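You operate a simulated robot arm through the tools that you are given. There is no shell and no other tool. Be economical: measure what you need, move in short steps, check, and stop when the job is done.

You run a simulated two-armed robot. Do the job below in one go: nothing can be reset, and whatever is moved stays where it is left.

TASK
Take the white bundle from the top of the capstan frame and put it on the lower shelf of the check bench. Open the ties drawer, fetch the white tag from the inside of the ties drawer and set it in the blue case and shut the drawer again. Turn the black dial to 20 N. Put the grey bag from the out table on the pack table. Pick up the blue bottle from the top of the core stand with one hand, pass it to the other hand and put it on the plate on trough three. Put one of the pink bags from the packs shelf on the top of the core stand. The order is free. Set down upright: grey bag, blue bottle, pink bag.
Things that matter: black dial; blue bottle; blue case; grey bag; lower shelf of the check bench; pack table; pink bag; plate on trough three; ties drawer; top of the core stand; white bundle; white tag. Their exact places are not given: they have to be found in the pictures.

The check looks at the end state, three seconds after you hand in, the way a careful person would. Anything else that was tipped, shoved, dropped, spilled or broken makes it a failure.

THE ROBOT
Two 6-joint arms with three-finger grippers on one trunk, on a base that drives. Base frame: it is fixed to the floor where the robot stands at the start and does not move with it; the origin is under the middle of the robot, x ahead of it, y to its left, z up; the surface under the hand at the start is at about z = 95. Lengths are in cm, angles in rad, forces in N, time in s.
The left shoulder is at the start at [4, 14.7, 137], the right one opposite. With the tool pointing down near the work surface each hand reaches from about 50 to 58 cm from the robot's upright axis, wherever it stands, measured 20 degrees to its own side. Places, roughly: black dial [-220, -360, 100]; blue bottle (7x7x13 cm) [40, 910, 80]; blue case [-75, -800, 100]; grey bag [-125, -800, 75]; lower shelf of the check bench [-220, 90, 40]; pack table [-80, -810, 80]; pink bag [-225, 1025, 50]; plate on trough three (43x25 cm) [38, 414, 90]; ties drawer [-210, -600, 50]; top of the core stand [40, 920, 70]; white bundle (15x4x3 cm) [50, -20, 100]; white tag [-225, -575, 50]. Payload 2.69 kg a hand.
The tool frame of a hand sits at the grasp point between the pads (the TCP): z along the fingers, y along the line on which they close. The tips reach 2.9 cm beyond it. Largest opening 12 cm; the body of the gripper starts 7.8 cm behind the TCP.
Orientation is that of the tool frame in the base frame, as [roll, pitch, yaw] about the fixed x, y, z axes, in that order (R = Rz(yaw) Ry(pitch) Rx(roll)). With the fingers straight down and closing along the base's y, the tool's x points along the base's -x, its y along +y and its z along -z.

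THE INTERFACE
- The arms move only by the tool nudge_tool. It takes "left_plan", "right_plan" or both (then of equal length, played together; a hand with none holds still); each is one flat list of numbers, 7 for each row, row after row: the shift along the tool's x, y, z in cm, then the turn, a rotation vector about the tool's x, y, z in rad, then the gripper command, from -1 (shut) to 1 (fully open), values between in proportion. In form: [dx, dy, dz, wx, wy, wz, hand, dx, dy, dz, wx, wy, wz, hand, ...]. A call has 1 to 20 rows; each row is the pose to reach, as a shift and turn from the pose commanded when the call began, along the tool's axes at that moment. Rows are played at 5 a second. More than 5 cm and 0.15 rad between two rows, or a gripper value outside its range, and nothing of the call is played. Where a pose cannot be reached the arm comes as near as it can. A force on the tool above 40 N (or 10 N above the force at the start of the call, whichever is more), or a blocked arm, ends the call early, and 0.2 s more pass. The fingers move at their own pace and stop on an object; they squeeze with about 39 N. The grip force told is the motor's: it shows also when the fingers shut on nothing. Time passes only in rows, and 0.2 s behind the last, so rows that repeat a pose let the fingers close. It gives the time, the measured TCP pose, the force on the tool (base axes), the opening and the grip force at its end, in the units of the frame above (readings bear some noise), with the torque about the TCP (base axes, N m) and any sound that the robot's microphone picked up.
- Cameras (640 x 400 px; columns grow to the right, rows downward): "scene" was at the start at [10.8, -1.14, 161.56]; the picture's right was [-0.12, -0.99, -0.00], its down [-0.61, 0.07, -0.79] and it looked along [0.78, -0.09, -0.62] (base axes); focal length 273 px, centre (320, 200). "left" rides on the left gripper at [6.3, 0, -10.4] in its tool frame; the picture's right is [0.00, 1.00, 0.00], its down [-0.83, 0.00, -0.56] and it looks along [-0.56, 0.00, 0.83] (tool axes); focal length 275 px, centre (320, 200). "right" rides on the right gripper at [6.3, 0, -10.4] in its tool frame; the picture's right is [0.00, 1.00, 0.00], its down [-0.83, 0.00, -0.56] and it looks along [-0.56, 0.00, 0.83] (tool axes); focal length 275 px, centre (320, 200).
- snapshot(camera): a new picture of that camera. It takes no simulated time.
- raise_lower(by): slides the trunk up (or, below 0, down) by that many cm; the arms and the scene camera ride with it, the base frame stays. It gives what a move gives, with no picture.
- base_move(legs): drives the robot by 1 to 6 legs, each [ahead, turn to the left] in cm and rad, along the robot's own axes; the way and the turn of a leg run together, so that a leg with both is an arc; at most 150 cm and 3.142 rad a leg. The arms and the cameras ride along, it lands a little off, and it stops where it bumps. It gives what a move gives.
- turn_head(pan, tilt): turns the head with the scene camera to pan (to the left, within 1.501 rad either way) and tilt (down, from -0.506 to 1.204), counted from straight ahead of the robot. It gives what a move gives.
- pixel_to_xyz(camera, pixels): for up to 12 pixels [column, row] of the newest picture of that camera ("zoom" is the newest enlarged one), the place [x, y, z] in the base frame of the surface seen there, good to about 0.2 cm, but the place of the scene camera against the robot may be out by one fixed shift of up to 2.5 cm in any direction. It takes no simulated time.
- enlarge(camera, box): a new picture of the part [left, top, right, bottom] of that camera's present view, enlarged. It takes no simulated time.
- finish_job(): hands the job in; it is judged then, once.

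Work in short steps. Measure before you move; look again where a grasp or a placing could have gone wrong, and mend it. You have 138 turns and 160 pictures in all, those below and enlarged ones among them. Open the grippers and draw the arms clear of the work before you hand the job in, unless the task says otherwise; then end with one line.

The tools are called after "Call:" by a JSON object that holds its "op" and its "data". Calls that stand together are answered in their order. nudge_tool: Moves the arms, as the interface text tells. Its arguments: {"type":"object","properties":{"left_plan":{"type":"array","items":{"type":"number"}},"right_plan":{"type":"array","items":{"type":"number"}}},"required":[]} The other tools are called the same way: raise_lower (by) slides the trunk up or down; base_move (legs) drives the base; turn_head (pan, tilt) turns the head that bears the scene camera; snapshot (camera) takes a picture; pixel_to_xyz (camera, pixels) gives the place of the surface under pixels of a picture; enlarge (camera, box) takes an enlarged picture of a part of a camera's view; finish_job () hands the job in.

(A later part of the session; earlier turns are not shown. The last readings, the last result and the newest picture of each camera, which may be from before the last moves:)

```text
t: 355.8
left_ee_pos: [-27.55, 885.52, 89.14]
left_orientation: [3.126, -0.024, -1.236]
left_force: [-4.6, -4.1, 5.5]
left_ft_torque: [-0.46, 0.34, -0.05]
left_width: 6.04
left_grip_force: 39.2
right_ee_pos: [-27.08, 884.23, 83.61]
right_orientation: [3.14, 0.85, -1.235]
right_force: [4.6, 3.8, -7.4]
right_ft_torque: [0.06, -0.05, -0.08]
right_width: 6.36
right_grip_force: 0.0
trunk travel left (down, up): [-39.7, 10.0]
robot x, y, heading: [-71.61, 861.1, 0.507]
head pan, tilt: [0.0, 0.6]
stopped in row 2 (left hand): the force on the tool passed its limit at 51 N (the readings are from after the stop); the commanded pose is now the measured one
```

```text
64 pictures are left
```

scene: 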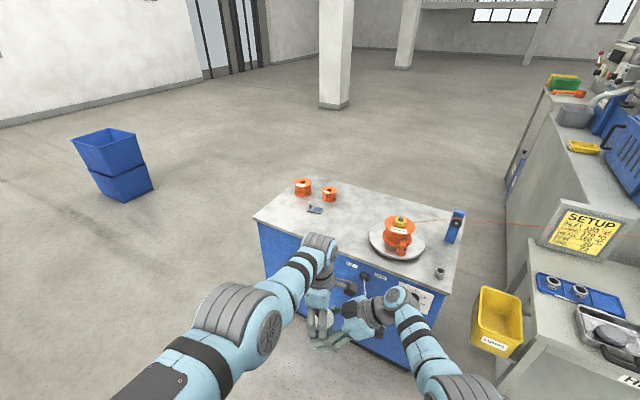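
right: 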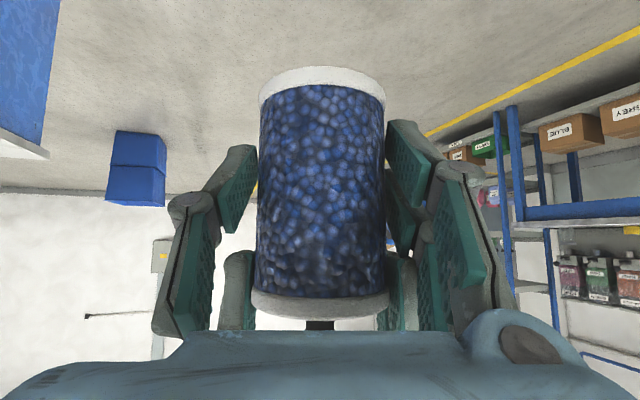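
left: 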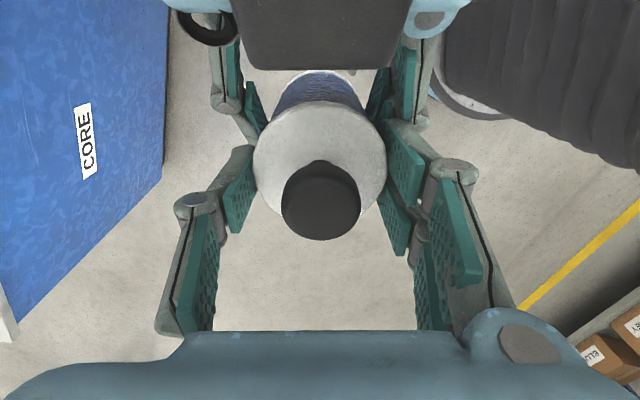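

The arms had some stored load; forces are now small (~7 N). I open the right fingers wider without moving.

Call:
{"op": "nudge_tool", "data": {"right_plan": [0, 0, 0, 0, 0, 0, 0.15, 0, 0, 0, 0, 0, 0, 0.25, 0, 0, 0, 0, 0, 0, 0.4, 0, 0, 0, 0, 0, 0, 0.4]}}

Call:
{"op": "snapshot", "data": {"camera": "right"}}

```text
t: 356.8
left_ee_pos: [-27.48, 885.64, 89.12]
left_orientation: [3.127, -0.023, -1.236]
left_force: [-20.4, -13.3, 20.0]
left_ft_torque: [-0.97, 1.18, -0.14]
left_width: 6.04
left_grip_force: 38.9
right_ee_pos: [-27.13, 884.32, 83.58]
right_orientation: [3.139, 0.85, -1.235]
right_force: [20.6, 13.2, -21.9]
right_ft_torque: [-0.11, -0.16, -0.18]
right_width: 6.46
right_grip_force: 0.0
trunk travel left (down, up): [-39.7, 10.0]
robot x, y, heading: [-71.76, 861.5, 0.511]
head pan, tilt: [0.0, 0.6]
```

```text
63 pictures are left
```

right: 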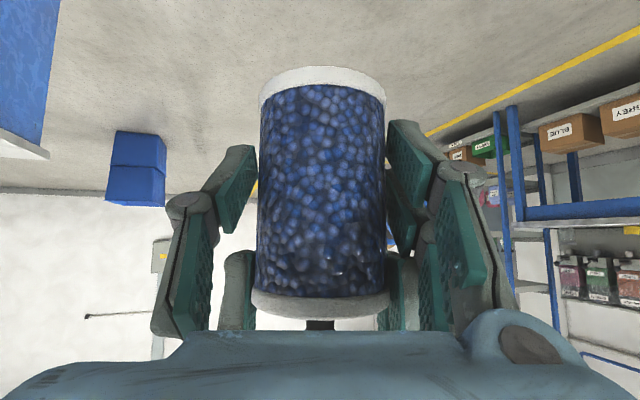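

The readings (left pushed up, right down) show a right finger pressing against a left fingertip. I move the right hand straight down 2 cm, sliding along the bottle, then open.

Call:
{"op": "nudge_tool", "data": {"right_plan": [0.4, 0, 0.33, 0, 0, 0, 0.1, 0.76, 0, 0.65, 0, 0, 0, 0.1, 1.14, 0, 0.98, 0, 0, 0, 0.1, 1.52, 0, 1.3, 0, 0, 0, 0.15, 1.52, 0, 1.3, 0, 0, 0, 0.3, 1.52, 0, 1.3, 0, 0, 0, 0.4, 1.52, 0, 1.3, 0, 0, 0, 0.4]}}

Call:
{"op": "snapshot", "data": {"camera": "right"}}

```text
t: 358.4
left_ee_pos: [-27.54, 885.71, 89.03]
left_orientation: [3.126, -0.023, -1.236]
left_force: [-0.3, 0.8, -3.2]
left_ft_torque: [0.0, 0.0, 0.01]
left_width: 6.02
left_grip_force: 39.2
right_ee_pos: [-27.15, 884.24, 81.52]
right_orientation: [3.137, 0.852, -1.235]
right_force: [-0.2, -0.6, -0.4]
right_ft_torque: [-0.01, 0.03, -0.02]
right_width: 8.4
right_grip_force: 0.0
trunk travel left (down, up): [-39.7, 10.0]
robot x, y, heading: [-71.58, 862.0, 0.509]
head pan, tilt: [0.0, 0.6]
```

```text
62 pictures are left
```

right: 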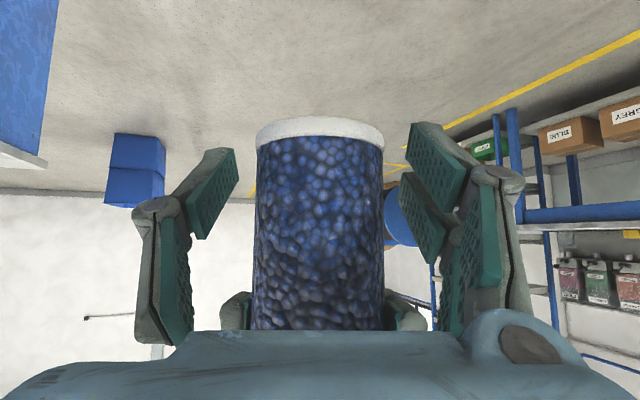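

The bottle hangs in the left hand alone. I draw the right hand back horizontally 14 cm.

Call:
{"op": "nudge_tool", "data": {"right_plan": [1.95, 0, -2.27, 0, 0, 0, 0.4, 3.9, 0, -4.55, 0, 0, 0, 0.4, 6, 0, -7, 0, 0, 0, 0.4, 9.1, 0, -10.6, 0, 0, 0, 0.4, 9.1, 0, -10.6, 0, 0, 0, 0.4]}}

Call:
{"op": "snapshot", "data": {"camera": "scene"}}

```text
t: 359.6
left_ee_pos: [-27.41, 885.69, 89.09]
left_orientation: [3.128, -0.023, -1.238]
left_force: [-0.2, -0.1, -2.3]
left_ft_torque: [-0.01, 0.03, 0.0]
left_width: 6.02
left_grip_force: 39.5
right_ee_pos: [-22.36, 871.21, 81.67]
right_orientation: [3.138, 0.851, -1.238]
right_force: [-0.2, -1.2, -0.2]
right_ft_torque: [-0.02, 0.0, 0.0]
right_width: 8.4
right_grip_force: 0.1
trunk travel left (down, up): [-39.7, 10.0]
robot x, y, heading: [-71.56, 861.7, 0.512]
head pan, tilt: [0.0, 0.6]
```

```text
61 pictures are left
```

scene: 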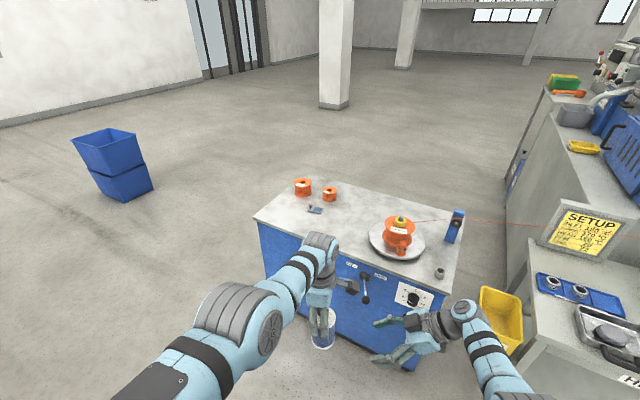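

Handover done. I level and raise the right hand, raise the trunk, and drive back toward trough three.

Call:
{"op": "nudge_tool", "data": {"right_plan": [-1.6, 0, -1.4, 0, 0.12, 0, 0.2, -3.2, 0, -2.8, 0, 0.24, 0, 0, -4.9, 0, -4.2, 0, 0.36, 0, 0, -6.5, 0, -5.6, 0, 0.48, 0, 0, -8.2, 0, -7, 0, 0.6, 0, 0, -9.8, 0, -8.4, 0, 0.73, 0, 0, -11.4, 0, -9.8, 0, 0.85, 0, 0, -11.4, 0, -9.8, 0, 0.85, 0, 0]}}

Call:
{"op": "raise_lower", "data": {"by": 10}}

Call:
{"op": "base_move", "data": {"legs": [[0, -2.08], [150, 0], [150, 0], [135, 0], [0, 1.571]]}}

Call:
{"op": "turn_head", "data": {"pan": 0, "tilt": 0.6}}

Call:
{"op": "snapshot", "data": {"camera": "scene"}}

```text
t: 361.4
left_ee_pos: [-27.51, 885.8, 89.13]
left_orientation: [3.127, -0.023, -1.236]
left_force: [-0.1, -0.8, -2.1]
left_ft_torque: [0.06, 0.01, -0.04]
left_width: 6.03
left_grip_force: 38.6
right_ee_pos: [-20.62, 872.66, 94.87]
right_orientation: [3.14, 0.001, -1.234]
right_force: [-0.7, -0.5, 0.4]
right_ft_torque: [0.0, 0.03, -0.02]
right_width: 5.98
right_grip_force: 0.1
right hand out of reach, approached as far as the arm can: row 6, 7, 8
trunk travel left (down, up): [-39.7, 10.0]
robot x, y, heading: [-71.46, 861.65, 0.508]
head pan, tilt: [0.0, 0.6]
```

```text
t: 362.7
left_ee_pos: [-27.58, 885.78, 99.09]
left_orientation: [3.127, -0.024, -1.238]
left_force: [0.5, 0.0, -2.9]
left_ft_torque: [-0.02, 0.01, 0.01]
left_width: 6.0
left_grip_force: 39.0
right_ee_pos: [-20.6, 872.72, 104.91]
right_orientation: [3.141, 0.004, -1.234]
right_force: [0.0, -0.6, 0.0]
right_ft_torque: [-0.01, -0.02, 0.02]
right_width: 5.98
right_grip_force: 0.0
trunk travel left (down, up): [-49.7, 0.0]
robot x, y, heading: [-71.38, 861.58, 0.51]
head pan, tilt: [0.0, 0.6]
```

```text
t: 392.6
left_ee_pos: [-32.78, 420.28, 99.18]
left_orientation: [3.127, -0.022, -1.778]
left_force: [-0.3, -0.2, -1.8]
left_ft_torque: [0.04, -0.02, -0.01]
left_width: 6.03
left_grip_force: 38.9
right_ee_pos: [-33.54, 405.57, 104.74]
right_orientation: [3.139, 0.001, -1.773]
right_force: [-0.3, 0.3, -0.8]
right_ft_torque: [-0.02, 0.0, 0.01]
right_width: 5.99
right_grip_force: 0.0
trunk travel left (down, up): [-49.7, 0.0]
robot x, y, heading: [-82.67, 422.13, -0.032]
head pan, tilt: [0.0, 0.6]
```

```text
t: 393.2
left_ee_pos: [-32.83, 420.23, 99.12]
left_orientation: [3.128, -0.025, -1.776]
left_force: [0.6, -0.4, -1.8]
left_ft_torque: [0.0, 0.02, 0.02]
left_width: 6.03
left_grip_force: 39.3
right_ee_pos: [-33.64, 405.58, 104.84]
right_orientation: [3.141, 0.002, -1.774]
right_force: [0.7, 0.4, 0.2]
right_ft_torque: [0.01, 0.02, -0.04]
right_width: 6.0
right_grip_force: 0.0
trunk travel left (down, up): [-49.7, 0.0]
robot x, y, heading: [-82.89, 421.93, -0.029]
head pan, tilt: [0.0, 0.6]
```

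```text
60 pictures are left
```

scene: 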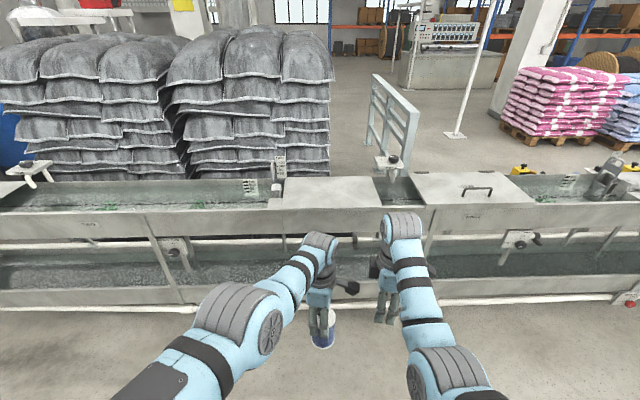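

Two cover plates lie on the troughs: (325,190) and (475,190). I measure which one is at about (38,414).

Call:
{"op": "pixel_to_xyz", "data": {"camera": "scene", "pixels": [[325, 190], [290, 205], [365, 205], [290, 180], [368, 180], [325, 207], [475, 195], [430, 200], [272, 190], [390, 165], [325, 180]]}}

Call:
{"op": "enlarge", "data": {"camera": "scene", "box": [230, 140, 450, 260]}}

```text
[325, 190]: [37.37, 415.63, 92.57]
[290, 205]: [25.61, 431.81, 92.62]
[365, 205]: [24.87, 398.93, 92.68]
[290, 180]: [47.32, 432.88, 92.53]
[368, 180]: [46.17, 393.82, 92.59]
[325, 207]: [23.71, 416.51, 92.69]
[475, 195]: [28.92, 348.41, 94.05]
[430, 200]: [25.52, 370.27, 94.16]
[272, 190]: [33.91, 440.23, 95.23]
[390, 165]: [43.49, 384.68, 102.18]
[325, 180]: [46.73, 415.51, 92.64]
```

```text
2.91 times, centred on (340, 200) of scene
```

zoom: 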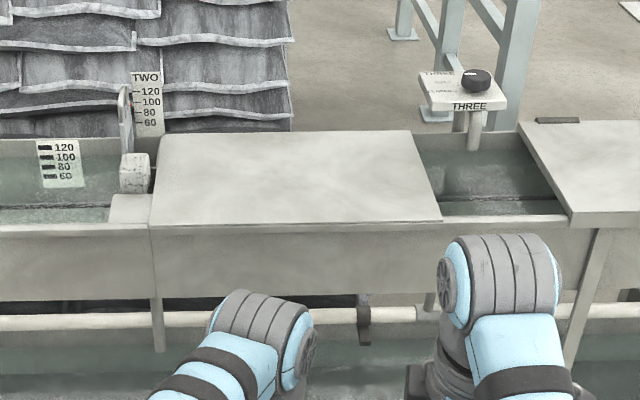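

The plate at (37.4,415) is trough three's: true top ≈90.7, x 23.5–49, y 393–435. I check how far the lower tank and the floor pipe stick out.

Call:
{"op": "pixel_to_xyz", "data": {"camera": "scene", "pixels": [[200, 300], [200, 270], [230, 308], [130, 308], [200, 255], [460, 300], [520, 298], [165, 250]]}}

```text
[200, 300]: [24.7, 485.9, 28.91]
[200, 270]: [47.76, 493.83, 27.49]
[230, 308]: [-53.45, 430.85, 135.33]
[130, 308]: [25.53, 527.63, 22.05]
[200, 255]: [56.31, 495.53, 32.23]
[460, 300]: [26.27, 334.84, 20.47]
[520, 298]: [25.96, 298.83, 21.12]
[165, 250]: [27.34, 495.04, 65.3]
```

All of that stays beyond x≈24. I raise the left hand 6 cm so the bottle clears the plate, and drive 63 cm ahead.

Call:
{"op": "nudge_tool", "data": {"left_plan": [0, 0, -2, 0, 0, 0, -0.6, 0, 0, -4, 0, 0, 0, -0.6, 0, 0, -6, 0, 0, 0, -0.6, 0, 0, -6, 0, 0, 0, -0.6]}}

Call:
{"op": "base_move", "data": {"legs": [[35, 0]]}}

Call:
{"op": "snapshot", "data": {"camera": "left"}}

Call:
{"op": "snapshot", "data": {"camera": "scene"}}

```text
t: 394.2
left_ee_pos: [-31.44, 420.09, 104.84]
left_orientation: [3.124, -0.022, -1.776]
left_force: [0.5, -0.5, -2.5]
left_ft_torque: [0.0, 0.05, -0.03]
left_width: 6.02
left_grip_force: 38.8
left hand out of reach, approached as far as the arm can: row 1, 2, 3, 4
right_ee_pos: [-33.55, 405.59, 104.87]
right_orientation: [3.139, 0.001, -1.773]
right_force: [0.4, 0.3, 0.4]
right_ft_torque: [0.02, -0.02, -0.05]
right_width: 6.02
right_grip_force: 0.1
trunk travel left (down, up): [-49.7, 0.0]
robot x, y, heading: [-82.85, 422.36, -0.029]
head pan, tilt: [0.0, 0.6]
```

```text
t: 396.4
left_ee_pos: [2.7, 418.95, 105.02]
left_orientation: [3.128, -0.022, -1.779]
left_force: [-0.7, 0.1, -3.0]
left_ft_torque: [-0.03, 0.01, 0.02]
left_width: 6.02
left_grip_force: 39.0
right_ee_pos: [0.63, 404.44, 104.93]
right_orientation: [-3.141, 0.003, -1.775]
right_force: [-0.2, -0.3, 0.8]
right_ft_torque: [-0.02, -0.02, 0.02]
right_width: 6.01
right_grip_force: 0.0
trunk travel left (down, up): [-49.7, 0.0]
robot x, y, heading: [-48.53, 421.34, -0.034]
head pan, tilt: [0.0, 0.6]
```

```text
58 pictures are left
```

left: 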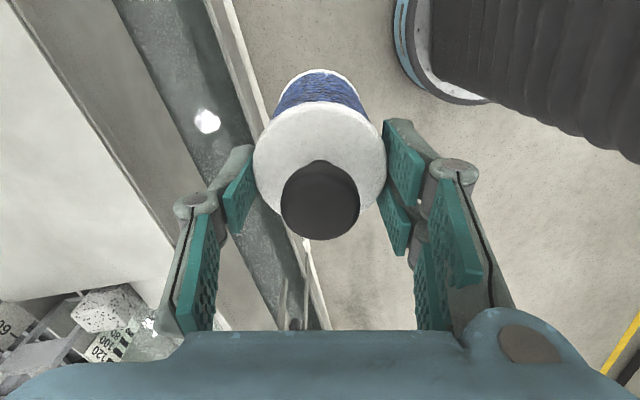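

```text
57 pictures are left
```

scene: 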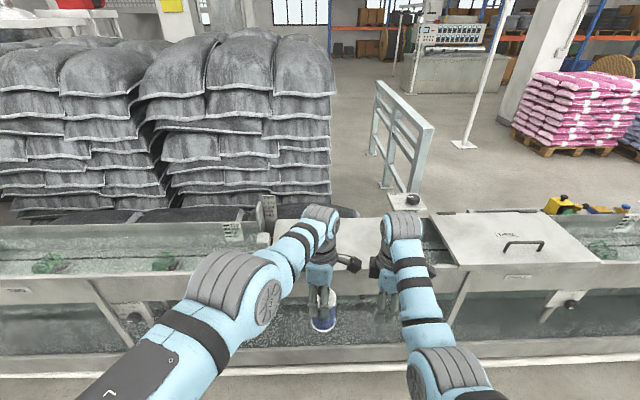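

I measure the plate height and its front edge with the left camera.

Call:
{"op": "pixel_to_xyz", "data": {"camera": "left", "pixels": [[60, 150], [100, 260], [30, 30], [150, 260], [110, 60], [80, 300]]}}

Call:
{"op": "base_move", "data": {"legs": [[29, 0]]}}

Call:
{"op": "snapshot", "data": {"camera": "left"}}

```text
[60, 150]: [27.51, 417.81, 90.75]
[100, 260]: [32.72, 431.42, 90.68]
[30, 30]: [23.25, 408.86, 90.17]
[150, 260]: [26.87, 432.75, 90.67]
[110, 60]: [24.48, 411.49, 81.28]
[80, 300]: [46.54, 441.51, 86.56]
```

```text
t: 398.4
left_ee_pos: [31.98, 417.86, 104.98]
left_orientation: [3.127, -0.022, -1.781]
left_force: [-0.3, -0.4, -2.5]
left_ft_torque: [-0.02, -0.03, -0.02]
left_width: 6.01
left_grip_force: 38.6
right_ee_pos: [30.07, 403.36, 104.95]
right_orientation: [-3.141, 0.001, -1.777]
right_force: [-0.1, 0.7, 1.0]
right_ft_torque: [0.01, -0.03, 0.0]
right_width: 6.0
right_grip_force: 0.0
trunk travel left (down, up): [-49.7, 0.0]
robot x, y, heading: [-19.19, 420.4, -0.03]
head pan, tilt: [0.0, 0.6]
```

```text
56 pictures are left
```

left: 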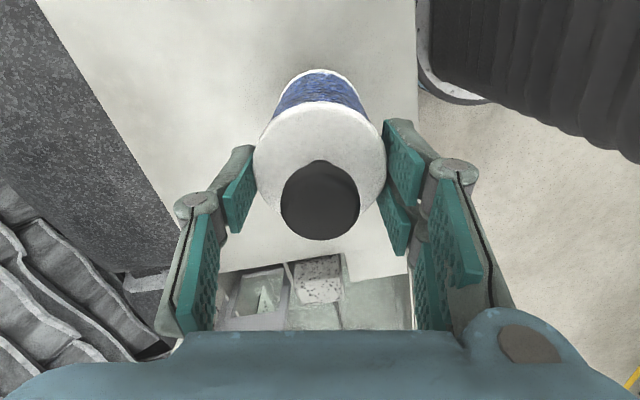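

The bottle is over the plate; its bottom is ~4.2 cm above. I lower 4 cm and check the height.

Call:
{"op": "nudge_tool", "data": {"left_plan": [0, 0, 1.5, 0, 0, 0, -0.6, 0, 0, 3, 0, 0, 0, -0.6, 0, 0, 3.8, 0, 0, 0, -0.6, 0, 0, 3.8, 0, 0, 0, -0.6]}}

Call:
{"op": "turn_head", "data": {"pan": 0, "tilt": 0.9}}

Call:
{"op": "enlarge", "data": {"camera": "scene", "box": [220, 120, 440, 260]}}

```text
t: 399.4
left_ee_pos: [31.77, 418.14, 101.08]
left_orientation: [3.124, -0.022, -1.78]
left_force: [0.4, 0.2, -3.0]
left_ft_torque: [0.0, -0.02, 0.01]
left_width: 6.0
left_grip_force: 39.0
left hand out of reach, approached as far as the arm can: row 2, 3, 4
right_ee_pos: [30.2, 403.38, 104.82]
right_orientation: [3.138, 0.0, -1.777]
right_force: [0.6, -0.4, -0.4]
right_ft_torque: [-0.01, 0.02, -0.01]
right_width: 6.0
right_grip_force: 0.1
trunk travel left (down, up): [-49.7, 0.0]
robot x, y, heading: [-18.97, 420.21, -0.036]
head pan, tilt: [0.0, 0.6]
```

```text
t: 400.2
left_ee_pos: [31.71, 418.25, 101.25]
left_orientation: [3.126, -0.024, -1.781]
left_force: [0.2, 0.1, -3.0]
left_ft_torque: [-0.02, 0.0, -0.05]
left_width: 6.0
left_grip_force: 39.2
right_ee_pos: [30.31, 403.31, 104.84]
right_orientation: [3.138, 0.003, -1.777]
right_force: [0.2, 0.7, 0.4]
right_ft_torque: [-0.04, 0.01, 0.02]
right_width: 6.0
right_grip_force: 0.0
trunk travel left (down, up): [-49.7, 0.0]
robot x, y, heading: [-19.17, 420.49, -0.038]
head pan, tilt: [0.0, 0.901]
```

```text
2.86 times, centred on (330, 190) of scene
```

zoom: 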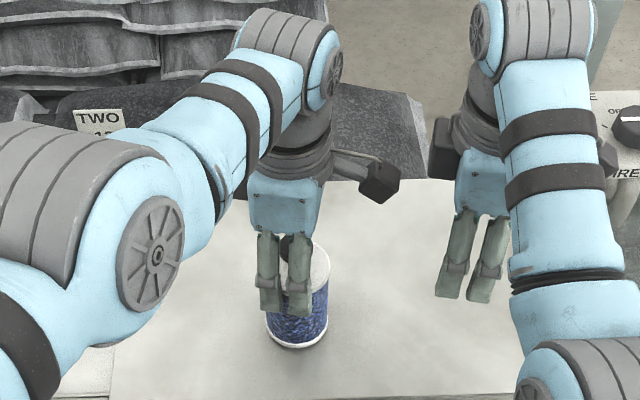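

Bottom should be ~0.4 cm above. I lower the trunk 0.4 cm and watch the force.

Call:
{"op": "raise_lower", "data": {"by": -0.4}}

```text
t: 400.8
left_ee_pos: [31.68, 418.23, 100.91]
left_orientation: [3.124, -0.023, -1.782]
left_force: [0.7, 0.0, -2.2]
left_ft_torque: [0.01, 0.01, -0.01]
left_width: 6.02
left_grip_force: 39.0
right_ee_pos: [30.28, 403.5, 104.52]
right_orientation: [3.14, 0.003, -1.779]
right_force: [-0.5, 0.6, 0.2]
right_ft_torque: [0.01, -0.01, 0.01]
right_width: 6.01
right_grip_force: 0.1
trunk travel left (down, up): [-49.3, 0.4]
robot x, y, heading: [-18.89, 419.93, -0.033]
head pan, tilt: [0.0, 0.901]
```

Call:
{"op": "raise_lower", "data": {"by": -0.4}}

Call:
{"op": "enlarge", "data": {"camera": "scene", "box": [290, 190, 370, 250]}}

Call:
{"op": "pixel_to_xyz", "data": {"camera": "zoom", "pixels": [[275, 385], [275, 300], [275, 350], [450, 300]]}}

```text
t: 401.3
left_ee_pos: [31.59, 418.27, 100.81]
left_orientation: [3.129, -0.023, -1.78]
left_force: [-0.2, -0.9, 21.3]
left_ft_torque: [0.48, -0.21, -0.03]
left_width: 6.06
left_grip_force: 39.2
right_ee_pos: [30.06, 403.36, 104.18]
right_orientation: [-3.141, 0.001, -1.776]
right_force: [-0.1, 0.1, 1.1]
right_ft_torque: [0.0, 0.01, 0.01]
right_width: 6.0
right_grip_force: 0.1
trunk travel left (down, up): [-48.9, 0.8]
robot x, y, heading: [-19.14, 420.1, -0.036]
head pan, tilt: [0.0, 0.901]
```

```text
6.67 times, centred on (330, 220) of scene
```

zoom: 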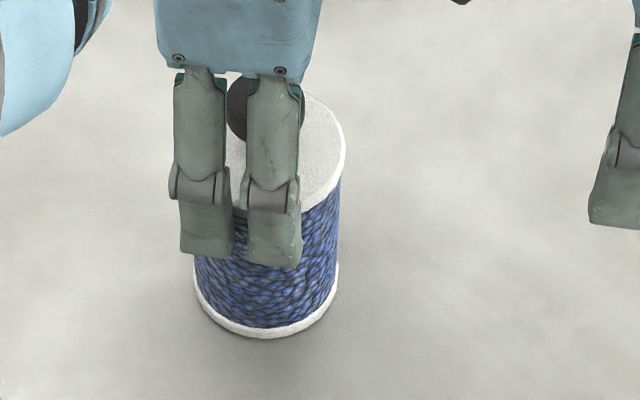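

```text
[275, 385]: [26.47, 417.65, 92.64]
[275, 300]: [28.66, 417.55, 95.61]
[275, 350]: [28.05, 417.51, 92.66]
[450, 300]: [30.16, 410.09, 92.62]
```

Contact (21 N). I relieve 0.2 cm, open, and lift the left hand away.

Call:
{"op": "raise_lower", "data": {"by": 0.3}}

Call:
{"op": "nudge_tool", "data": {"left_plan": [0, 0, 0, 0, 0, 0, -0.2, 0, 0, 0, 0, 0, 0, 0.3, 0, 0, 0, 0, 0, 0, 0.4, 0, 0, -2, 0, 0, 0, 0.4, 0, 0, -5, 0, 0, 0, 0.4, 0, 0, -8, 0, 0, 0, 0.4]}}

Call:
{"op": "snapshot", "data": {"camera": "left"}}

```text
t: 401.8
left_ee_pos: [31.62, 418.29, 100.74]
left_orientation: [3.124, -0.023, -1.781]
left_force: [0.3, 0.3, -0.4]
left_ft_torque: [-0.07, -0.12, -0.02]
left_width: 6.0
left_grip_force: 39.3
right_ee_pos: [30.13, 403.37, 104.42]
right_orientation: [3.14, -0.001, -1.776]
right_force: [0.7, -0.6, 0.1]
right_ft_torque: [0.03, -0.02, -0.02]
right_width: 6.0
right_grip_force: 0.1
trunk travel left (down, up): [-49.2, 0.5]
robot x, y, heading: [-19.15, 420.12, -0.034]
head pan, tilt: [0.0, 0.901]
```

```text
t: 403.2
left_ee_pos: [32.97, 417.88, 108.61]
left_orientation: [3.122, -0.023, -1.781]
left_force: [0.3, 0.2, 1.1]
left_ft_torque: [0.03, -0.04, 0.02]
left_width: 8.41
left_grip_force: 0.1
left hand out of reach, approached as far as the arm can: row 5, 6
right_ee_pos: [30.15, 403.27, 104.45]
right_orientation: [3.139, 0.002, -1.777]
right_force: [-0.1, -0.2, 0.5]
right_ft_torque: [-0.03, 0.01, 0.0]
right_width: 5.99
right_grip_force: 0.1
trunk travel left (down, up): [-49.2, 0.5]
robot x, y, heading: [-19.15, 420.02, -0.038]
head pan, tilt: [0.0, 0.901]
```

```text
53 pictures are left
```

left: 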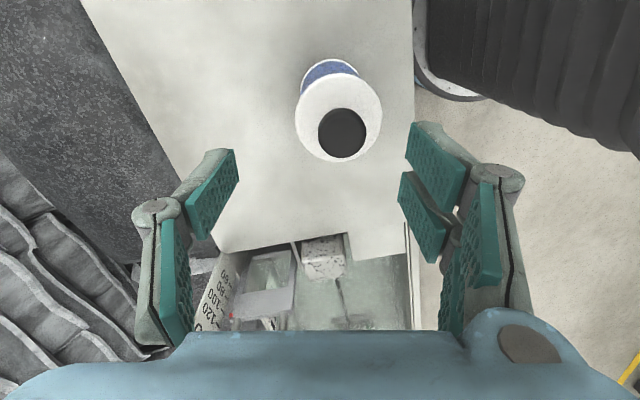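

The bottle stands upright on the plate. I back away and drive toward the packs shelf at the far end.

Call:
{"op": "base_move", "data": {"legs": [[-62, 0], [0, 1.64], [150, 0], [150, 0], [150, 0], [130, 0]]}}

Call:
{"op": "turn_head", "data": {"pan": 1.0, "tilt": 0.4}}

Call:
{"op": "snapshot", "data": {"camera": "scene"}}

```text
t: 437.8
left_ee_pos: [-111.83, 1052.76, 108.76]
left_orientation: [3.124, -0.022, -0.128]
left_force: [-0.9, -0.5, 0.3]
left_ft_torque: [0.04, 0.0, -0.03]
left_width: 8.39
left_grip_force: 0.0
right_ee_pos: [-96.97, 1051.14, 104.43]
right_orientation: [3.139, 0.002, -0.126]
right_force: [-1.0, 0.3, 0.7]
right_ft_torque: [0.01, -0.01, 0.01]
right_width: 5.96
right_grip_force: 0.0
trunk travel left (down, up): [-49.2, 0.5]
robot x, y, heading: [-109.5, 1000.73, 1.618]
head pan, tilt: [0.0, 0.901]
```

```text
t: 439.1
left_ee_pos: [-111.75, 1052.65, 108.62]
left_orientation: [3.123, -0.023, -0.128]
left_force: [0.0, -1.0, 0.3]
left_ft_torque: [0.02, 0.0, 0.0]
left_width: 8.4
left_grip_force: 0.0
right_ee_pos: [-96.97, 1051.19, 104.38]
right_orientation: [3.14, 0.002, -0.125]
right_force: [-0.4, -0.8, 0.5]
right_ft_torque: [-0.01, 0.01, -0.02]
right_width: 6.0
right_grip_force: 0.0
trunk travel left (down, up): [-49.2, 0.5]
robot x, y, heading: [-109.72, 1000.87, 1.619]
head pan, tilt: [1.0, 0.4]
```

```text
52 pictures are left
```

scene: 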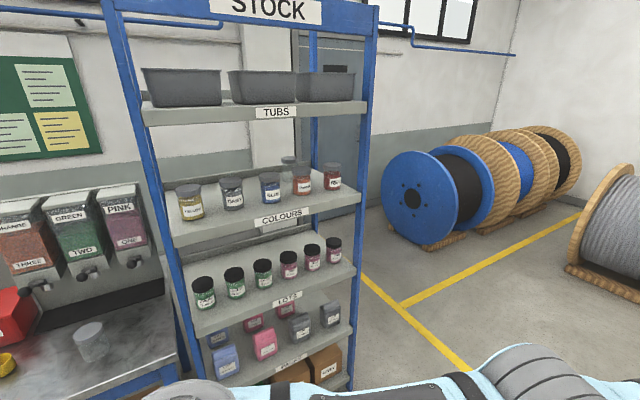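

The packs shelf is the low one, with a pink bag in front at (265,343). I enlarge and measure.

Call:
{"op": "enlarge", "data": {"camera": "scene", "box": [180, 270, 380, 400]}}

Call:
{"op": "pixel_to_xyz", "data": {"camera": "scene", "pixels": [[265, 345], [265, 332], [253, 322], [285, 311], [225, 362], [300, 328], [265, 362], [230, 380], [345, 345], [290, 305], [190, 310], [195, 385]]}}

```text
3.08 times, centred on (280, 335) of scene
```

zoom: 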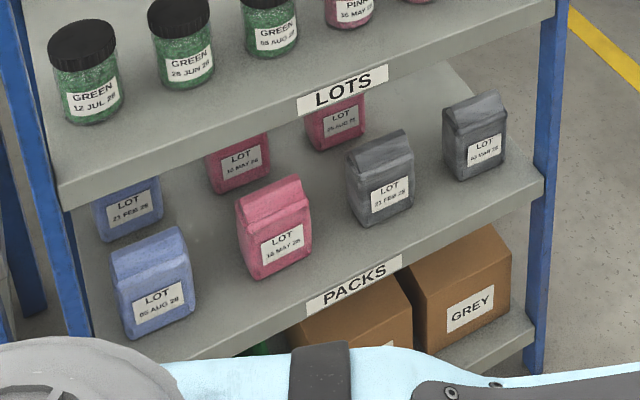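

```text
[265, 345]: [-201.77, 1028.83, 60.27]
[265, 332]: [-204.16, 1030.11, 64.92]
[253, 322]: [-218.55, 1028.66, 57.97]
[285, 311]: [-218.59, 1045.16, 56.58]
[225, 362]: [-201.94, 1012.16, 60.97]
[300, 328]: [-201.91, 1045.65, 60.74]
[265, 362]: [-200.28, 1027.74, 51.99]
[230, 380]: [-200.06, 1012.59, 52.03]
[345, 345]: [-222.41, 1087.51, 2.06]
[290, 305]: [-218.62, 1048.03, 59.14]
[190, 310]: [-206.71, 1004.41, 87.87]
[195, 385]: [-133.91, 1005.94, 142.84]
```

Front pink bag: centre ≈(-204.5,1029), z from ≈50 to 63, below the LOTS shelf. I bring both hands to natural yaw and move the left one aside, then turn to face the rack.

Call:
{"op": "nudge_tool", "data": {"left_plan": [-4.27, -0.54, 0, 0, 0, 0.139, 0, -8.56, -0.67, 0, 0, 0, 0.278, -0.3, -12.9, -0.49, 0, 0, 0, 0.417, -0.5, -17.2, 0, 0, 0, 0, 0.556, -0.5, -21.5, 0.98, 0, 0, 0, 0.695, -0.5, -25.7, 2.26, 0, 0, 0, 0.834, -0.5, -29.8, 3.92, 0, 0, 0, 0.973, -0.5, -33.7, 5.96, 0, 0, 0, 1.112, -0.5, -37.4, 8.27, 0, 0, 0, 1.251, -0.5, -41, 10.96, 0, 0, 0, 1.39, -0.5], "right_plan": [0, 0, 0, 0, 0, 0.139, 0, 0, 0, 0, 0, 0, 0.278, 0, 0, 0, 0, 0, 0, 0.417, 0, 0, 0, 0, 0, 0, 0.556, 0, 0, 0, 0, 0, 0, 0.695, 0, 0, 0, 0, 0, 0, 0.834, 0, 0, 0, 0, 0, 0, 0.973, 0, 0, 0, 0, 0, 0, 1.112, 0, 0, 0, 0, 0, 0, 1.251, 0, 0, 0, 0, 0, 0, 1.39, 0]}}

Call:
{"op": "base_move", "data": {"legs": [[15, 0], [0, 1.523]]}}

Call:
{"op": "raise_lower", "data": {"by": -36}}

Call:
{"op": "turn_head", "data": {"pan": 0, "tilt": 0.4}}

Call:
{"op": "snapshot", "data": {"camera": "scene"}}

```text
t: 441.3
left_ee_pos: [-155.73, 1049.79, 107.61]
left_orientation: [-3.121, -0.024, -1.521]
left_force: [-0.1, -0.9, 1.1]
left_ft_torque: [0.05, -0.01, -0.02]
left_width: 2.99
left_grip_force: 0.0
left hand out of reach, approached as far as the arm can: row 2, 3, 4, 5, 6, 7, 8, 9, 10
right_ee_pos: [-97.2, 1051.02, 104.42]
right_orientation: [3.141, -0.002, -1.516]
right_force: [0.2, -0.4, 1.1]
right_ft_torque: [0.01, 0.0, 0.0]
right_width: 5.99
right_grip_force: 0.2
trunk travel left (down, up): [-49.2, 0.5]
robot x, y, heading: [-110.02, 1000.65, 1.617]
head pan, tilt: [1.0, 0.4]
```

```text
t: 446.4
left_ee_pos: [-161.14, 971.71, 107.78]
left_orientation: [-3.122, -0.025, 0.018]
left_force: [0.1, 0.5, 0.7]
left_ft_torque: [-0.02, 0.03, 0.02]
left_width: 2.99
left_grip_force: 0.1
right_ee_pos: [-160.5, 1030.25, 104.3]
right_orientation: [3.139, -0.001, 0.021]
right_force: [-0.4, 0.8, -0.5]
right_ft_torque: [0.01, 0.02, -0.05]
right_width: 6.0
right_grip_force: 0.0
trunk travel left (down, up): [-49.2, 0.5]
robot x, y, heading: [-110.53, 1016.0, -3.128]
head pan, tilt: [1.0, 0.4]
```

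```text
t: 449.9
left_ee_pos: [-160.9, 971.71, 71.72]
left_orientation: [-3.122, -0.025, 0.02]
left_force: [-0.6, -0.9, 0.8]
left_ft_torque: [0.0, -0.04, -0.02]
left_width: 3.01
left_grip_force: 0.1
right_ee_pos: [-160.53, 1030.23, 68.48]
right_orientation: [3.141, -0.003, 0.022]
right_force: [-0.1, -1.1, 0.6]
right_ft_torque: [-0.03, 0.01, 0.0]
right_width: 6.01
right_grip_force: 0.1
trunk travel left (down, up): [-13.2, 36.5]
robot x, y, heading: [-110.35, 1015.77, -3.126]
head pan, tilt: [1.0, 0.4]
```

```text
t: 451.2
left_ee_pos: [-161.12, 971.75, 71.65]
left_orientation: [-3.122, -0.025, 0.019]
left_force: [0.2, 0.4, 0.8]
left_ft_torque: [0.02, 0.0, -0.01]
left_width: 3.0
left_grip_force: 0.0
right_ee_pos: [-160.41, 1030.15, 68.51]
right_orientation: [3.141, -0.001, 0.022]
right_force: [-0.5, -0.7, 0.5]
right_ft_torque: [0.01, -0.01, -0.01]
right_width: 6.01
right_grip_force: 0.1
trunk travel left (down, up): [-13.2, 36.5]
robot x, y, heading: [-110.49, 1015.76, -3.127]
head pan, tilt: [0.0, 0.4]
```

```text
50 pictures are left
```

scene: 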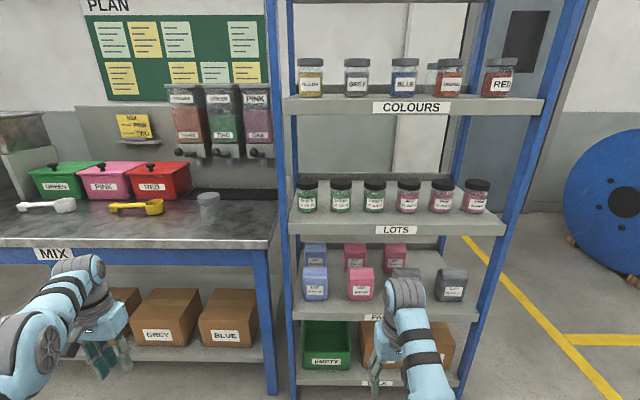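

The left hand would meet the MIX table, so I swing it farther aside while tilting the right hand forward 1 rad at bag height.

Call:
{"op": "pixel_to_xyz", "data": {"camera": "scene", "pixels": [[140, 242], [340, 233], [340, 222], [340, 310], [340, 316], [361, 285], [361, 270], [361, 297], [318, 285], [375, 285], [346, 285], [300, 340]]}}

Call:
{"op": "nudge_tool", "data": {"left_plan": [2.5, 3.6, 0, 0, 0, -0.08, -0.5, 5.3, 7, 0, 0, 0, -0.16, -0.5, 8.3, 10.2, 0, 0, 0, -0.24, -0.5, 11.6, 13.1, 0, 0, 0, -0.32, -0.5, 15.1, 15.8, 0, 0, 0, -0.4, -0.5, 18.8, 18.1, 0, 0, 0, -0.48, -0.5, 22.7, 20.2, 0, 0, 0, -0.56, -0.5, 26.7, 22, 0, 0, 0, -0.64, -0.5, 26.7, 22, 0, 0, 0, -0.64, -0.5], "right_plan": [-1.5, 0, 1.4, 0, -0.125, 0, 0.5, -3, 0, 2.9, 0, -0.25, 0, 1, -4.5, 0, 4.3, 0, -0.375, 0, 1, -6, 0, 5.8, 0, -0.5, 0, 1, -7.5, 0, 7.2, 0, -0.625, 0, 1, -9, 0, 8.6, 0, -0.75, 0, 1, -10.5, 0, 10, 0, -0.875, 0, 1, -12, 0, 11.5, 0, -1, 0, 1, -12, 0, 11.5, 0, -1, 0, 1]}}

Call:
{"op": "snapshot", "data": {"camera": "right"}}

```text
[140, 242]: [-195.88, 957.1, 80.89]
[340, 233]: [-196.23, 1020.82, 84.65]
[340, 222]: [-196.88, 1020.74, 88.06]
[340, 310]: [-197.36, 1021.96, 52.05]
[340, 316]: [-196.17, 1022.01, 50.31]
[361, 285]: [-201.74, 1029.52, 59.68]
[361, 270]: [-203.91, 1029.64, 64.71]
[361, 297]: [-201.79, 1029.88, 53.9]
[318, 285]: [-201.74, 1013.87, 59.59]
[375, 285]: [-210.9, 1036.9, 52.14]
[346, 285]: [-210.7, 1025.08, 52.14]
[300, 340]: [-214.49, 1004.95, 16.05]
```

```text
t: 453.2
left_ee_pos: [-135.36, 946.97, 71.75]
left_orientation: [-3.14, -0.033, 0.659]
left_force: [-0.6, 0.0, -0.2]
left_ft_torque: [0.0, 0.01, -0.01]
left_width: 3.0
left_grip_force: 0.0
left hand out of reach, approached as far as the arm can: row 1, 2, 3, 4, 5, 6, 7, 8, 9
right_ee_pos: [-172.36, 1029.98, 56.95]
right_orientation: [3.141, 0.999, 0.019]
right_force: [-0.4, 0.2, -0.1]
right_ft_torque: [-0.02, -0.02, 0.04]
right_width: 11.99
right_grip_force: 0.0
trunk travel left (down, up): [-13.2, 36.5]
robot x, y, heading: [-110.19, 1015.92, -3.133]
head pan, tilt: [0.0, 0.4]
```

```text
49 pictures are left
```

right: 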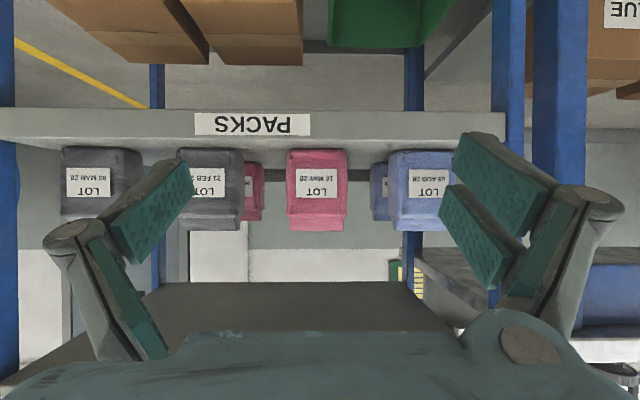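

The pink bag is on the hand's axis (317,190). I measure it from here.

Call:
{"op": "pixel_to_xyz", "data": {"camera": "right", "pixels": [[317, 190], [290, 190], [345, 190], [317, 225], [317, 155], [240, 190], [392, 190], [317, 140], [260, 190], [300, 290]]}}

```text
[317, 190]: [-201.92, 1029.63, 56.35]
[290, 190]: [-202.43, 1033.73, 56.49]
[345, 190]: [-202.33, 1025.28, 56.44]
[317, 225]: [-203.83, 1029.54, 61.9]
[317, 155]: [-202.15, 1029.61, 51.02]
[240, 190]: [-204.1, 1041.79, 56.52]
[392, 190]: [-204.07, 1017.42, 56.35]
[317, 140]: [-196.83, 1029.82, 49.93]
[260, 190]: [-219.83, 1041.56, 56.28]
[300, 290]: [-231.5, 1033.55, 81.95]
```

Bag centre y 1029.5, front x -202. I drive 32 cm ahead and close on its sides.

Call:
{"op": "base_move", "data": {"legs": [[26, 0]]}}

Call:
{"op": "snapshot", "data": {"camera": "right"}}

```text
t: 455.1
left_ee_pos: [-161.7, 946.65, 71.68]
left_orientation: [-3.141, -0.034, 0.659]
left_force: [-0.1, -0.8, 0.3]
left_ft_torque: [-0.01, 0.02, -0.03]
left_width: 3.0
left_grip_force: 0.0
right_ee_pos: [-198.55, 1029.67, 56.83]
right_orientation: [3.139, 0.997, 0.021]
right_force: [-0.8, 0.3, 0.0]
right_ft_torque: [0.03, 0.0, 0.0]
right_width: 11.99
right_grip_force: 0.0
trunk travel left (down, up): [-13.2, 36.5]
robot x, y, heading: [-136.81, 1015.56, -3.129]
head pan, tilt: [0.0, 0.4]
```

```text
48 pictures are left
```

right: 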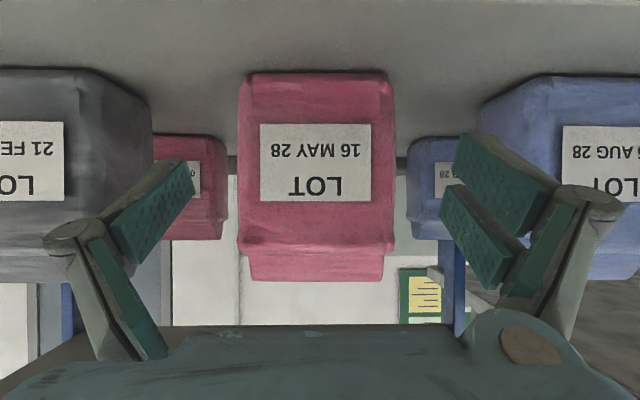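

Well centred (238–396, centre 317). I drive 6 cm more and close.

Call:
{"op": "base_move", "data": {"legs": [[6, 0]]}}

Call:
{"op": "nudge_tool", "data": {"right_plan": [0, 0, 0, 0, 0, 0, 0.8, 0, 0, 0, 0, 0, 0, 0.4, 0, 0, 0, 0, 0, 0, 0.1, 0, 0, 0, 0, 0, 0, 0.1]}}

Call:
{"op": "snapshot", "data": {"camera": "right"}}

```text
t: 456.1
left_ee_pos: [-167.51, 946.44, 71.62]
left_orientation: [-3.141, -0.034, 0.661]
left_force: [0.1, 0.0, -0.3]
left_ft_torque: [0.01, 0.01, -0.07]
left_width: 2.99
left_grip_force: 0.1
right_ee_pos: [-204.6, 1029.52, 56.77]
right_orientation: [3.139, 0.998, 0.02]
right_force: [-0.1, -0.4, 0.0]
right_ft_torque: [0.04, 0.01, -0.01]
right_width: 12.0
right_grip_force: 0.1
trunk travel left (down, up): [-13.2, 36.5]
robot x, y, heading: [-142.38, 1015.29, -3.125]
head pan, tilt: [0.0, 0.4]
```

```text
t: 457.1
left_ee_pos: [-167.48, 946.51, 71.7]
left_orientation: [-3.139, -0.032, 0.66]
left_force: [-0.5, -0.9, 0.8]
left_ft_torque: [-0.01, -0.05, -0.01]
left_width: 3.0
left_grip_force: 0.0
right_ee_pos: [-204.46, 1029.44, 57.06]
right_orientation: [3.14, 1.0, 0.025]
right_force: [0.9, 1.8, 3.6]
right_ft_torque: [0.53, -0.01, -0.04]
right_width: 9.98
right_grip_force: 38.7
trunk travel left (down, up): [-13.2, 36.5]
robot x, y, heading: [-142.7, 1015.3, -3.132]
head pan, tilt: [0.0, 0.4]
```

```text
47 pictures are left
```

right: 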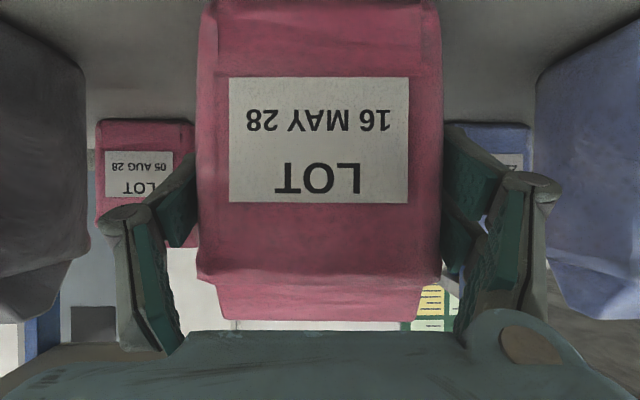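

The pink bag is gripped (10 cm). I lift 4 cm, back out 75 cm, raise the trunk and drive round to the core stand.

Call:
{"op": "raise_lower", "data": {"by": 4}}

Call:
{"op": "base_move", "data": {"legs": [[-75, 0]]}}

Call:
{"op": "snapshot", "data": {"camera": "scene"}}

Call:
{"op": "raise_lower", "data": {"by": 30}}

Call:
{"op": "base_move", "data": {"legs": [[0, 1.56], [86, 0], [0, 1.571]]}}

Call:
{"op": "turn_head", "data": {"pan": 0, "tilt": 0.8}}

Call:
{"op": "snapshot", "data": {"camera": "scene"}}

```text
t: 457.9
left_ee_pos: [-167.58, 946.45, 75.82]
left_orientation: [-3.141, -0.033, 0.662]
left_force: [0.2, 0.7, 0.6]
left_ft_torque: [0.0, 0.01, -0.01]
left_width: 3.0
left_grip_force: 0.1
right_ee_pos: [-204.52, 1029.4, 60.87]
right_orientation: [3.14, 0.997, 0.023]
right_force: [-0.3, 0.2, -3.0]
right_ft_torque: [0.0, -0.04, -0.02]
right_width: 9.97
right_grip_force: 38.7
trunk travel left (down, up): [-17.2, 32.5]
robot x, y, heading: [-142.73, 1015.55, -3.125]
head pan, tilt: [0.0, 0.4]
```

```text
t: 461.9
left_ee_pos: [-92.7, 947.85, 75.73]
left_orientation: [-3.139, -0.033, 0.67]
left_force: [0.5, -0.5, 0.0]
left_ft_torque: [0.02, -0.02, -0.02]
left_width: 2.99
left_grip_force: 0.0
right_ee_pos: [-130.52, 1030.5, 60.86]
right_orientation: [3.14, 0.998, 0.032]
right_force: [-0.3, 0.5, -3.4]
right_ft_torque: [0.03, -0.01, 0.03]
right_width: 10.01
right_grip_force: 39.5
trunk travel left (down, up): [-17.2, 32.5]
robot x, y, heading: [-68.74, 1016.73, -3.114]
head pan, tilt: [0.0, 0.4]
```

```text
46 pictures are left
```

scene: 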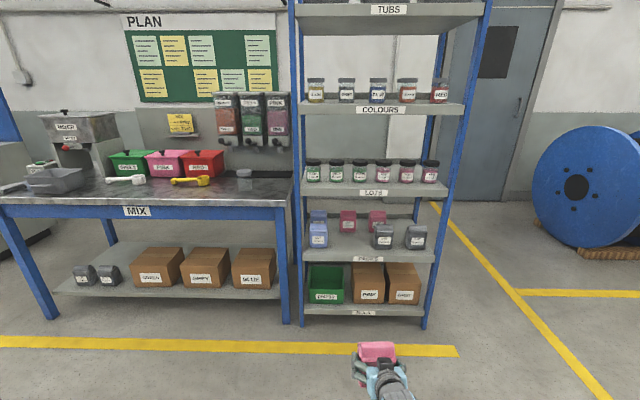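

```text
t: 464.9
left_ee_pos: [-92.85, 947.71, 105.76]
left_orientation: [-3.141, -0.034, 0.67]
left_force: [1.3, 0.2, 0.9]
left_ft_torque: [-0.03, 0.02, 0.01]
left_width: 2.99
left_grip_force: 0.0
right_ee_pos: [-130.72, 1030.43, 90.88]
right_orientation: [3.141, 0.997, 0.033]
right_force: [0.5, -0.3, -4.2]
right_ft_torque: [0.03, -0.02, -0.03]
right_width: 9.96
right_grip_force: 39.1
trunk travel left (down, up): [-47.2, 2.5]
robot x, y, heading: [-68.35, 1017.13, -3.114]
head pan, tilt: [0.0, 0.4]
```

```text
t: 477.0
left_ee_pos: [-40.95, 1000.67, 105.77]
left_orientation: [-3.14, -0.033, -2.507]
left_force: [-0.1, 0.4, 0.3]
left_ft_torque: [-0.01, 0.02, 0.0]
left_width: 3.02
left_grip_force: 0.2
right_ee_pos: [-5.86, 916.93, 90.74]
right_orientation: [3.14, 0.997, 3.14]
right_force: [-0.5, -0.2, -3.3]
right_ft_torque: [-0.01, 0.01, -0.02]
right_width: 9.97
right_grip_force: 39.5
trunk travel left (down, up): [-47.2, 2.5]
robot x, y, heading: [-67.62, 932.23, -0.007]
head pan, tilt: [0.0, 0.4]
```

```text
t: 477.8
left_ee_pos: [-40.91, 1000.66, 105.75]
left_orientation: [-3.141, -0.033, -2.506]
left_force: [0.2, -0.1, 0.1]
left_ft_torque: [-0.03, 0.0, 0.0]
left_width: 3.02
left_grip_force: 0.0
right_ee_pos: [-6.06, 916.87, 90.92]
right_orientation: [3.141, 0.999, 3.138]
right_force: [-0.6, -0.1, -3.5]
right_ft_torque: [0.02, 0.01, 0.01]
right_width: 9.98
right_grip_force: 39.0
trunk travel left (down, up): [-47.2, 2.5]
robot x, y, heading: [-67.73, 932.16, -0.007]
head pan, tilt: [0.0, 0.799]
```

```text
45 pictures are left
```

scene: 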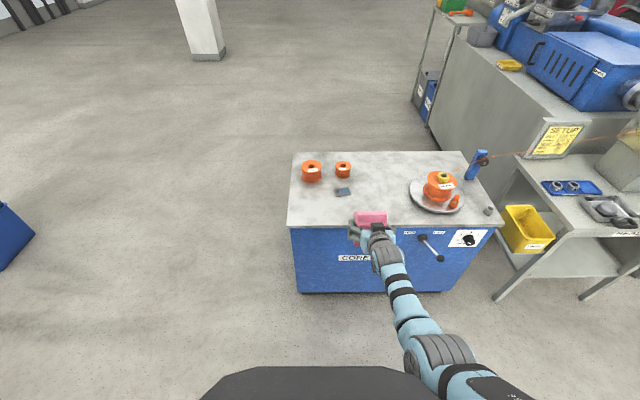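

I measure the free area of the stand top between the small tool and the turntable.

Call:
{"op": "pixel_to_xyz", "data": {"camera": "scene", "pixels": [[343, 193], [336, 190], [350, 195], [385, 200], [400, 215], [410, 195], [315, 222], [390, 225], [370, 180], [345, 165], [426, 210]]}}

Call:
{"op": "nudge_tool", "data": {"right_plan": [0, -3, 0, 0, 0, 0, 0.1, 0, -6, 0, 0, 0, 0, 0.1, 0, -8.5, 0, 0, 0, 0, 0.1, 0, -8.5, 0, 0, 0, 0, 0.1]}}

```text
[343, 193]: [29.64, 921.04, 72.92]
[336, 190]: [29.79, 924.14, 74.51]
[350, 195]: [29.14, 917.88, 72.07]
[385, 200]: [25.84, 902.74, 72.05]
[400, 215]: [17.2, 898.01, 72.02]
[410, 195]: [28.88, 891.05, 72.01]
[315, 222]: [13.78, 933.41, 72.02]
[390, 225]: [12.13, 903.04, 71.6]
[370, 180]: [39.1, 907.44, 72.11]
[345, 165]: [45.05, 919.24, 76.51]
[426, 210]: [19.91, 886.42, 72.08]
```

```text
t: 478.8
left_ee_pos: [-40.85, 1000.81, 105.66]
left_orientation: [-3.14, -0.034, -2.506]
left_force: [1.1, -0.3, -0.6]
left_ft_torque: [0.04, 0.01, 0.0]
left_width: 2.99
left_grip_force: 0.1
right_ee_pos: [-6.07, 908.61, 90.88]
right_orientation: [3.139, 0.997, 3.139]
right_force: [0.0, 0.6, -3.4]
right_ft_torque: [0.01, 0.02, -0.03]
right_width: 10.0
right_grip_force: 39.0
trunk travel left (down, up): [-47.2, 2.5]
robot x, y, heading: [-67.79, 932.53, -0.01]
head pan, tilt: [0.0, 0.799]
```

The spot (24, 908) is free. I drive 30 cm ahead and lower the trunk 12.5 cm.

Call:
{"op": "base_move", "data": {"legs": [[30, 0]]}}

Call:
{"op": "raise_lower", "data": {"by": -12.5}}

Call:
{"op": "snapshot", "data": {"camera": "right"}}

Call:
{"op": "snapshot", "data": {"camera": "scene"}}

```text
t: 480.9
left_ee_pos: [-11.59, 1000.49, 105.76]
left_orientation: [-3.136, -0.03, -2.508]
left_force: [-0.4, -0.2, -0.2]
left_ft_torque: [0.0, 0.02, 0.0]
left_width: 3.0
left_grip_force: 0.0
right_ee_pos: [23.28, 908.19, 91.09]
right_orientation: [3.14, 0.998, 3.138]
right_force: [-1.0, 0.4, -3.6]
right_ft_torque: [-0.02, 0.04, 0.03]
right_width: 9.99
right_grip_force: 38.8
trunk travel left (down, up): [-47.2, 2.5]
robot x, y, heading: [-38.39, 932.16, -0.007]
head pan, tilt: [0.0, 0.799]
```

```text
t: 482.4
left_ee_pos: [-11.38, 1000.36, 93.15]
left_orientation: [-3.14, -0.033, -2.509]
left_force: [0.3, -0.4, 0.2]
left_ft_torque: [-0.04, 0.03, -0.02]
left_width: 3.0
left_grip_force: 0.1
right_ee_pos: [23.43, 908.08, 78.24]
right_orientation: [3.14, 0.996, 3.138]
right_force: [0.7, -0.4, -4.3]
right_ft_torque: [-0.01, 0.02, 0.02]
right_width: 9.97
right_grip_force: 38.8
trunk travel left (down, up): [-34.7, 15.0]
robot x, y, heading: [-38.26, 932.29, -0.009]
head pan, tilt: [0.0, 0.799]
```

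```text
44 pictures are left
```

right: 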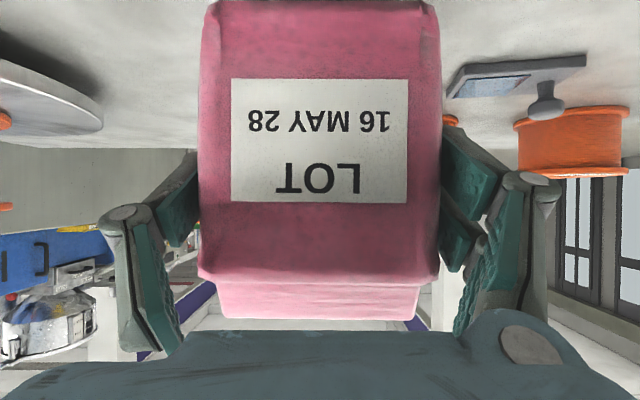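

```text
43 pictures are left
```

scene: 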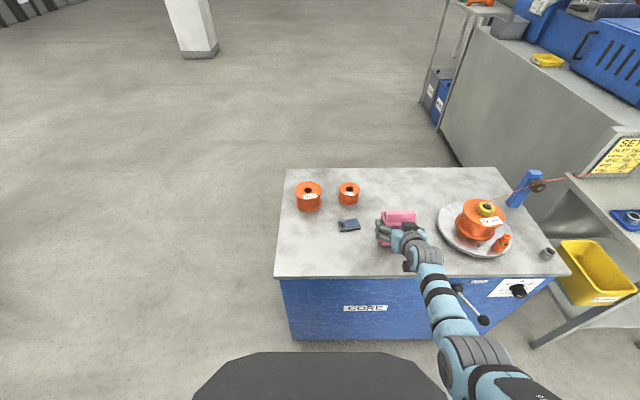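

About 1 cm to go. I lower 0.8 cm, then 0.3 cm, checking the force.

Call:
{"op": "raise_lower", "data": {"by": -0.8}}

Call:
{"op": "raise_lower", "data": {"by": -0.3}}

```text
t: 483.0
left_ee_pos: [-11.39, 1000.31, 92.28]
left_orientation: [-3.14, -0.036, -2.508]
left_force: [-0.2, -0.7, 0.3]
left_ft_torque: [-0.03, 0.0, 0.02]
left_width: 2.98
left_grip_force: 0.1
right_ee_pos: [23.35, 908.27, 77.51]
right_orientation: [3.139, 0.996, 3.137]
right_force: [-0.5, 0.2, -3.1]
right_ft_torque: [-0.02, 0.03, -0.02]
right_width: 9.96
right_grip_force: 38.9
trunk travel left (down, up): [-33.9, 15.8]
robot x, y, heading: [-38.26, 932.12, -0.007]
head pan, tilt: [0.0, 0.799]
```

```text
t: 483.5
left_ee_pos: [-11.4, 1000.44, 92.05]
left_orientation: [-3.14, -0.033, -2.506]
left_force: [-0.6, 0.0, -0.2]
left_ft_torque: [0.0, 0.03, -0.01]
left_width: 3.02
left_grip_force: 0.1
right_ee_pos: [23.43, 908.09, 77.17]
right_orientation: [3.14, 0.997, 3.139]
right_force: [-0.3, 0.0, -4.0]
right_ft_torque: [-0.01, 0.07, 0.02]
right_width: 10.01
right_grip_force: 38.8
trunk travel left (down, up): [-33.6, 16.1]
robot x, y, heading: [-38.09, 932.12, -0.009]
head pan, tilt: [0.0, 0.799]
```

Still hanging (−4 N). I lower another 0.3 cm.

Call:
{"op": "raise_lower", "data": {"by": -0.3}}

```text
t: 484.0
left_ee_pos: [-11.31, 1000.38, 91.82]
left_orientation: [-3.14, -0.034, -2.508]
left_force: [0.5, 0.5, -0.1]
left_ft_torque: [-0.02, 0.03, 0.0]
left_width: 2.98
left_grip_force: 0.1
right_ee_pos: [23.42, 908.07, 76.96]
right_orientation: [-3.141, 1.001, 3.14]
right_force: [-0.3, -1.4, 2.0]
right_ft_torque: [-0.31, 0.06, 0.07]
right_width: 9.98
right_grip_force: 38.7
trunk travel left (down, up): [-33.3, 16.4]
robot x, y, heading: [-38.1, 931.99, -0.006]
head pan, tilt: [0.0, 0.799]
```

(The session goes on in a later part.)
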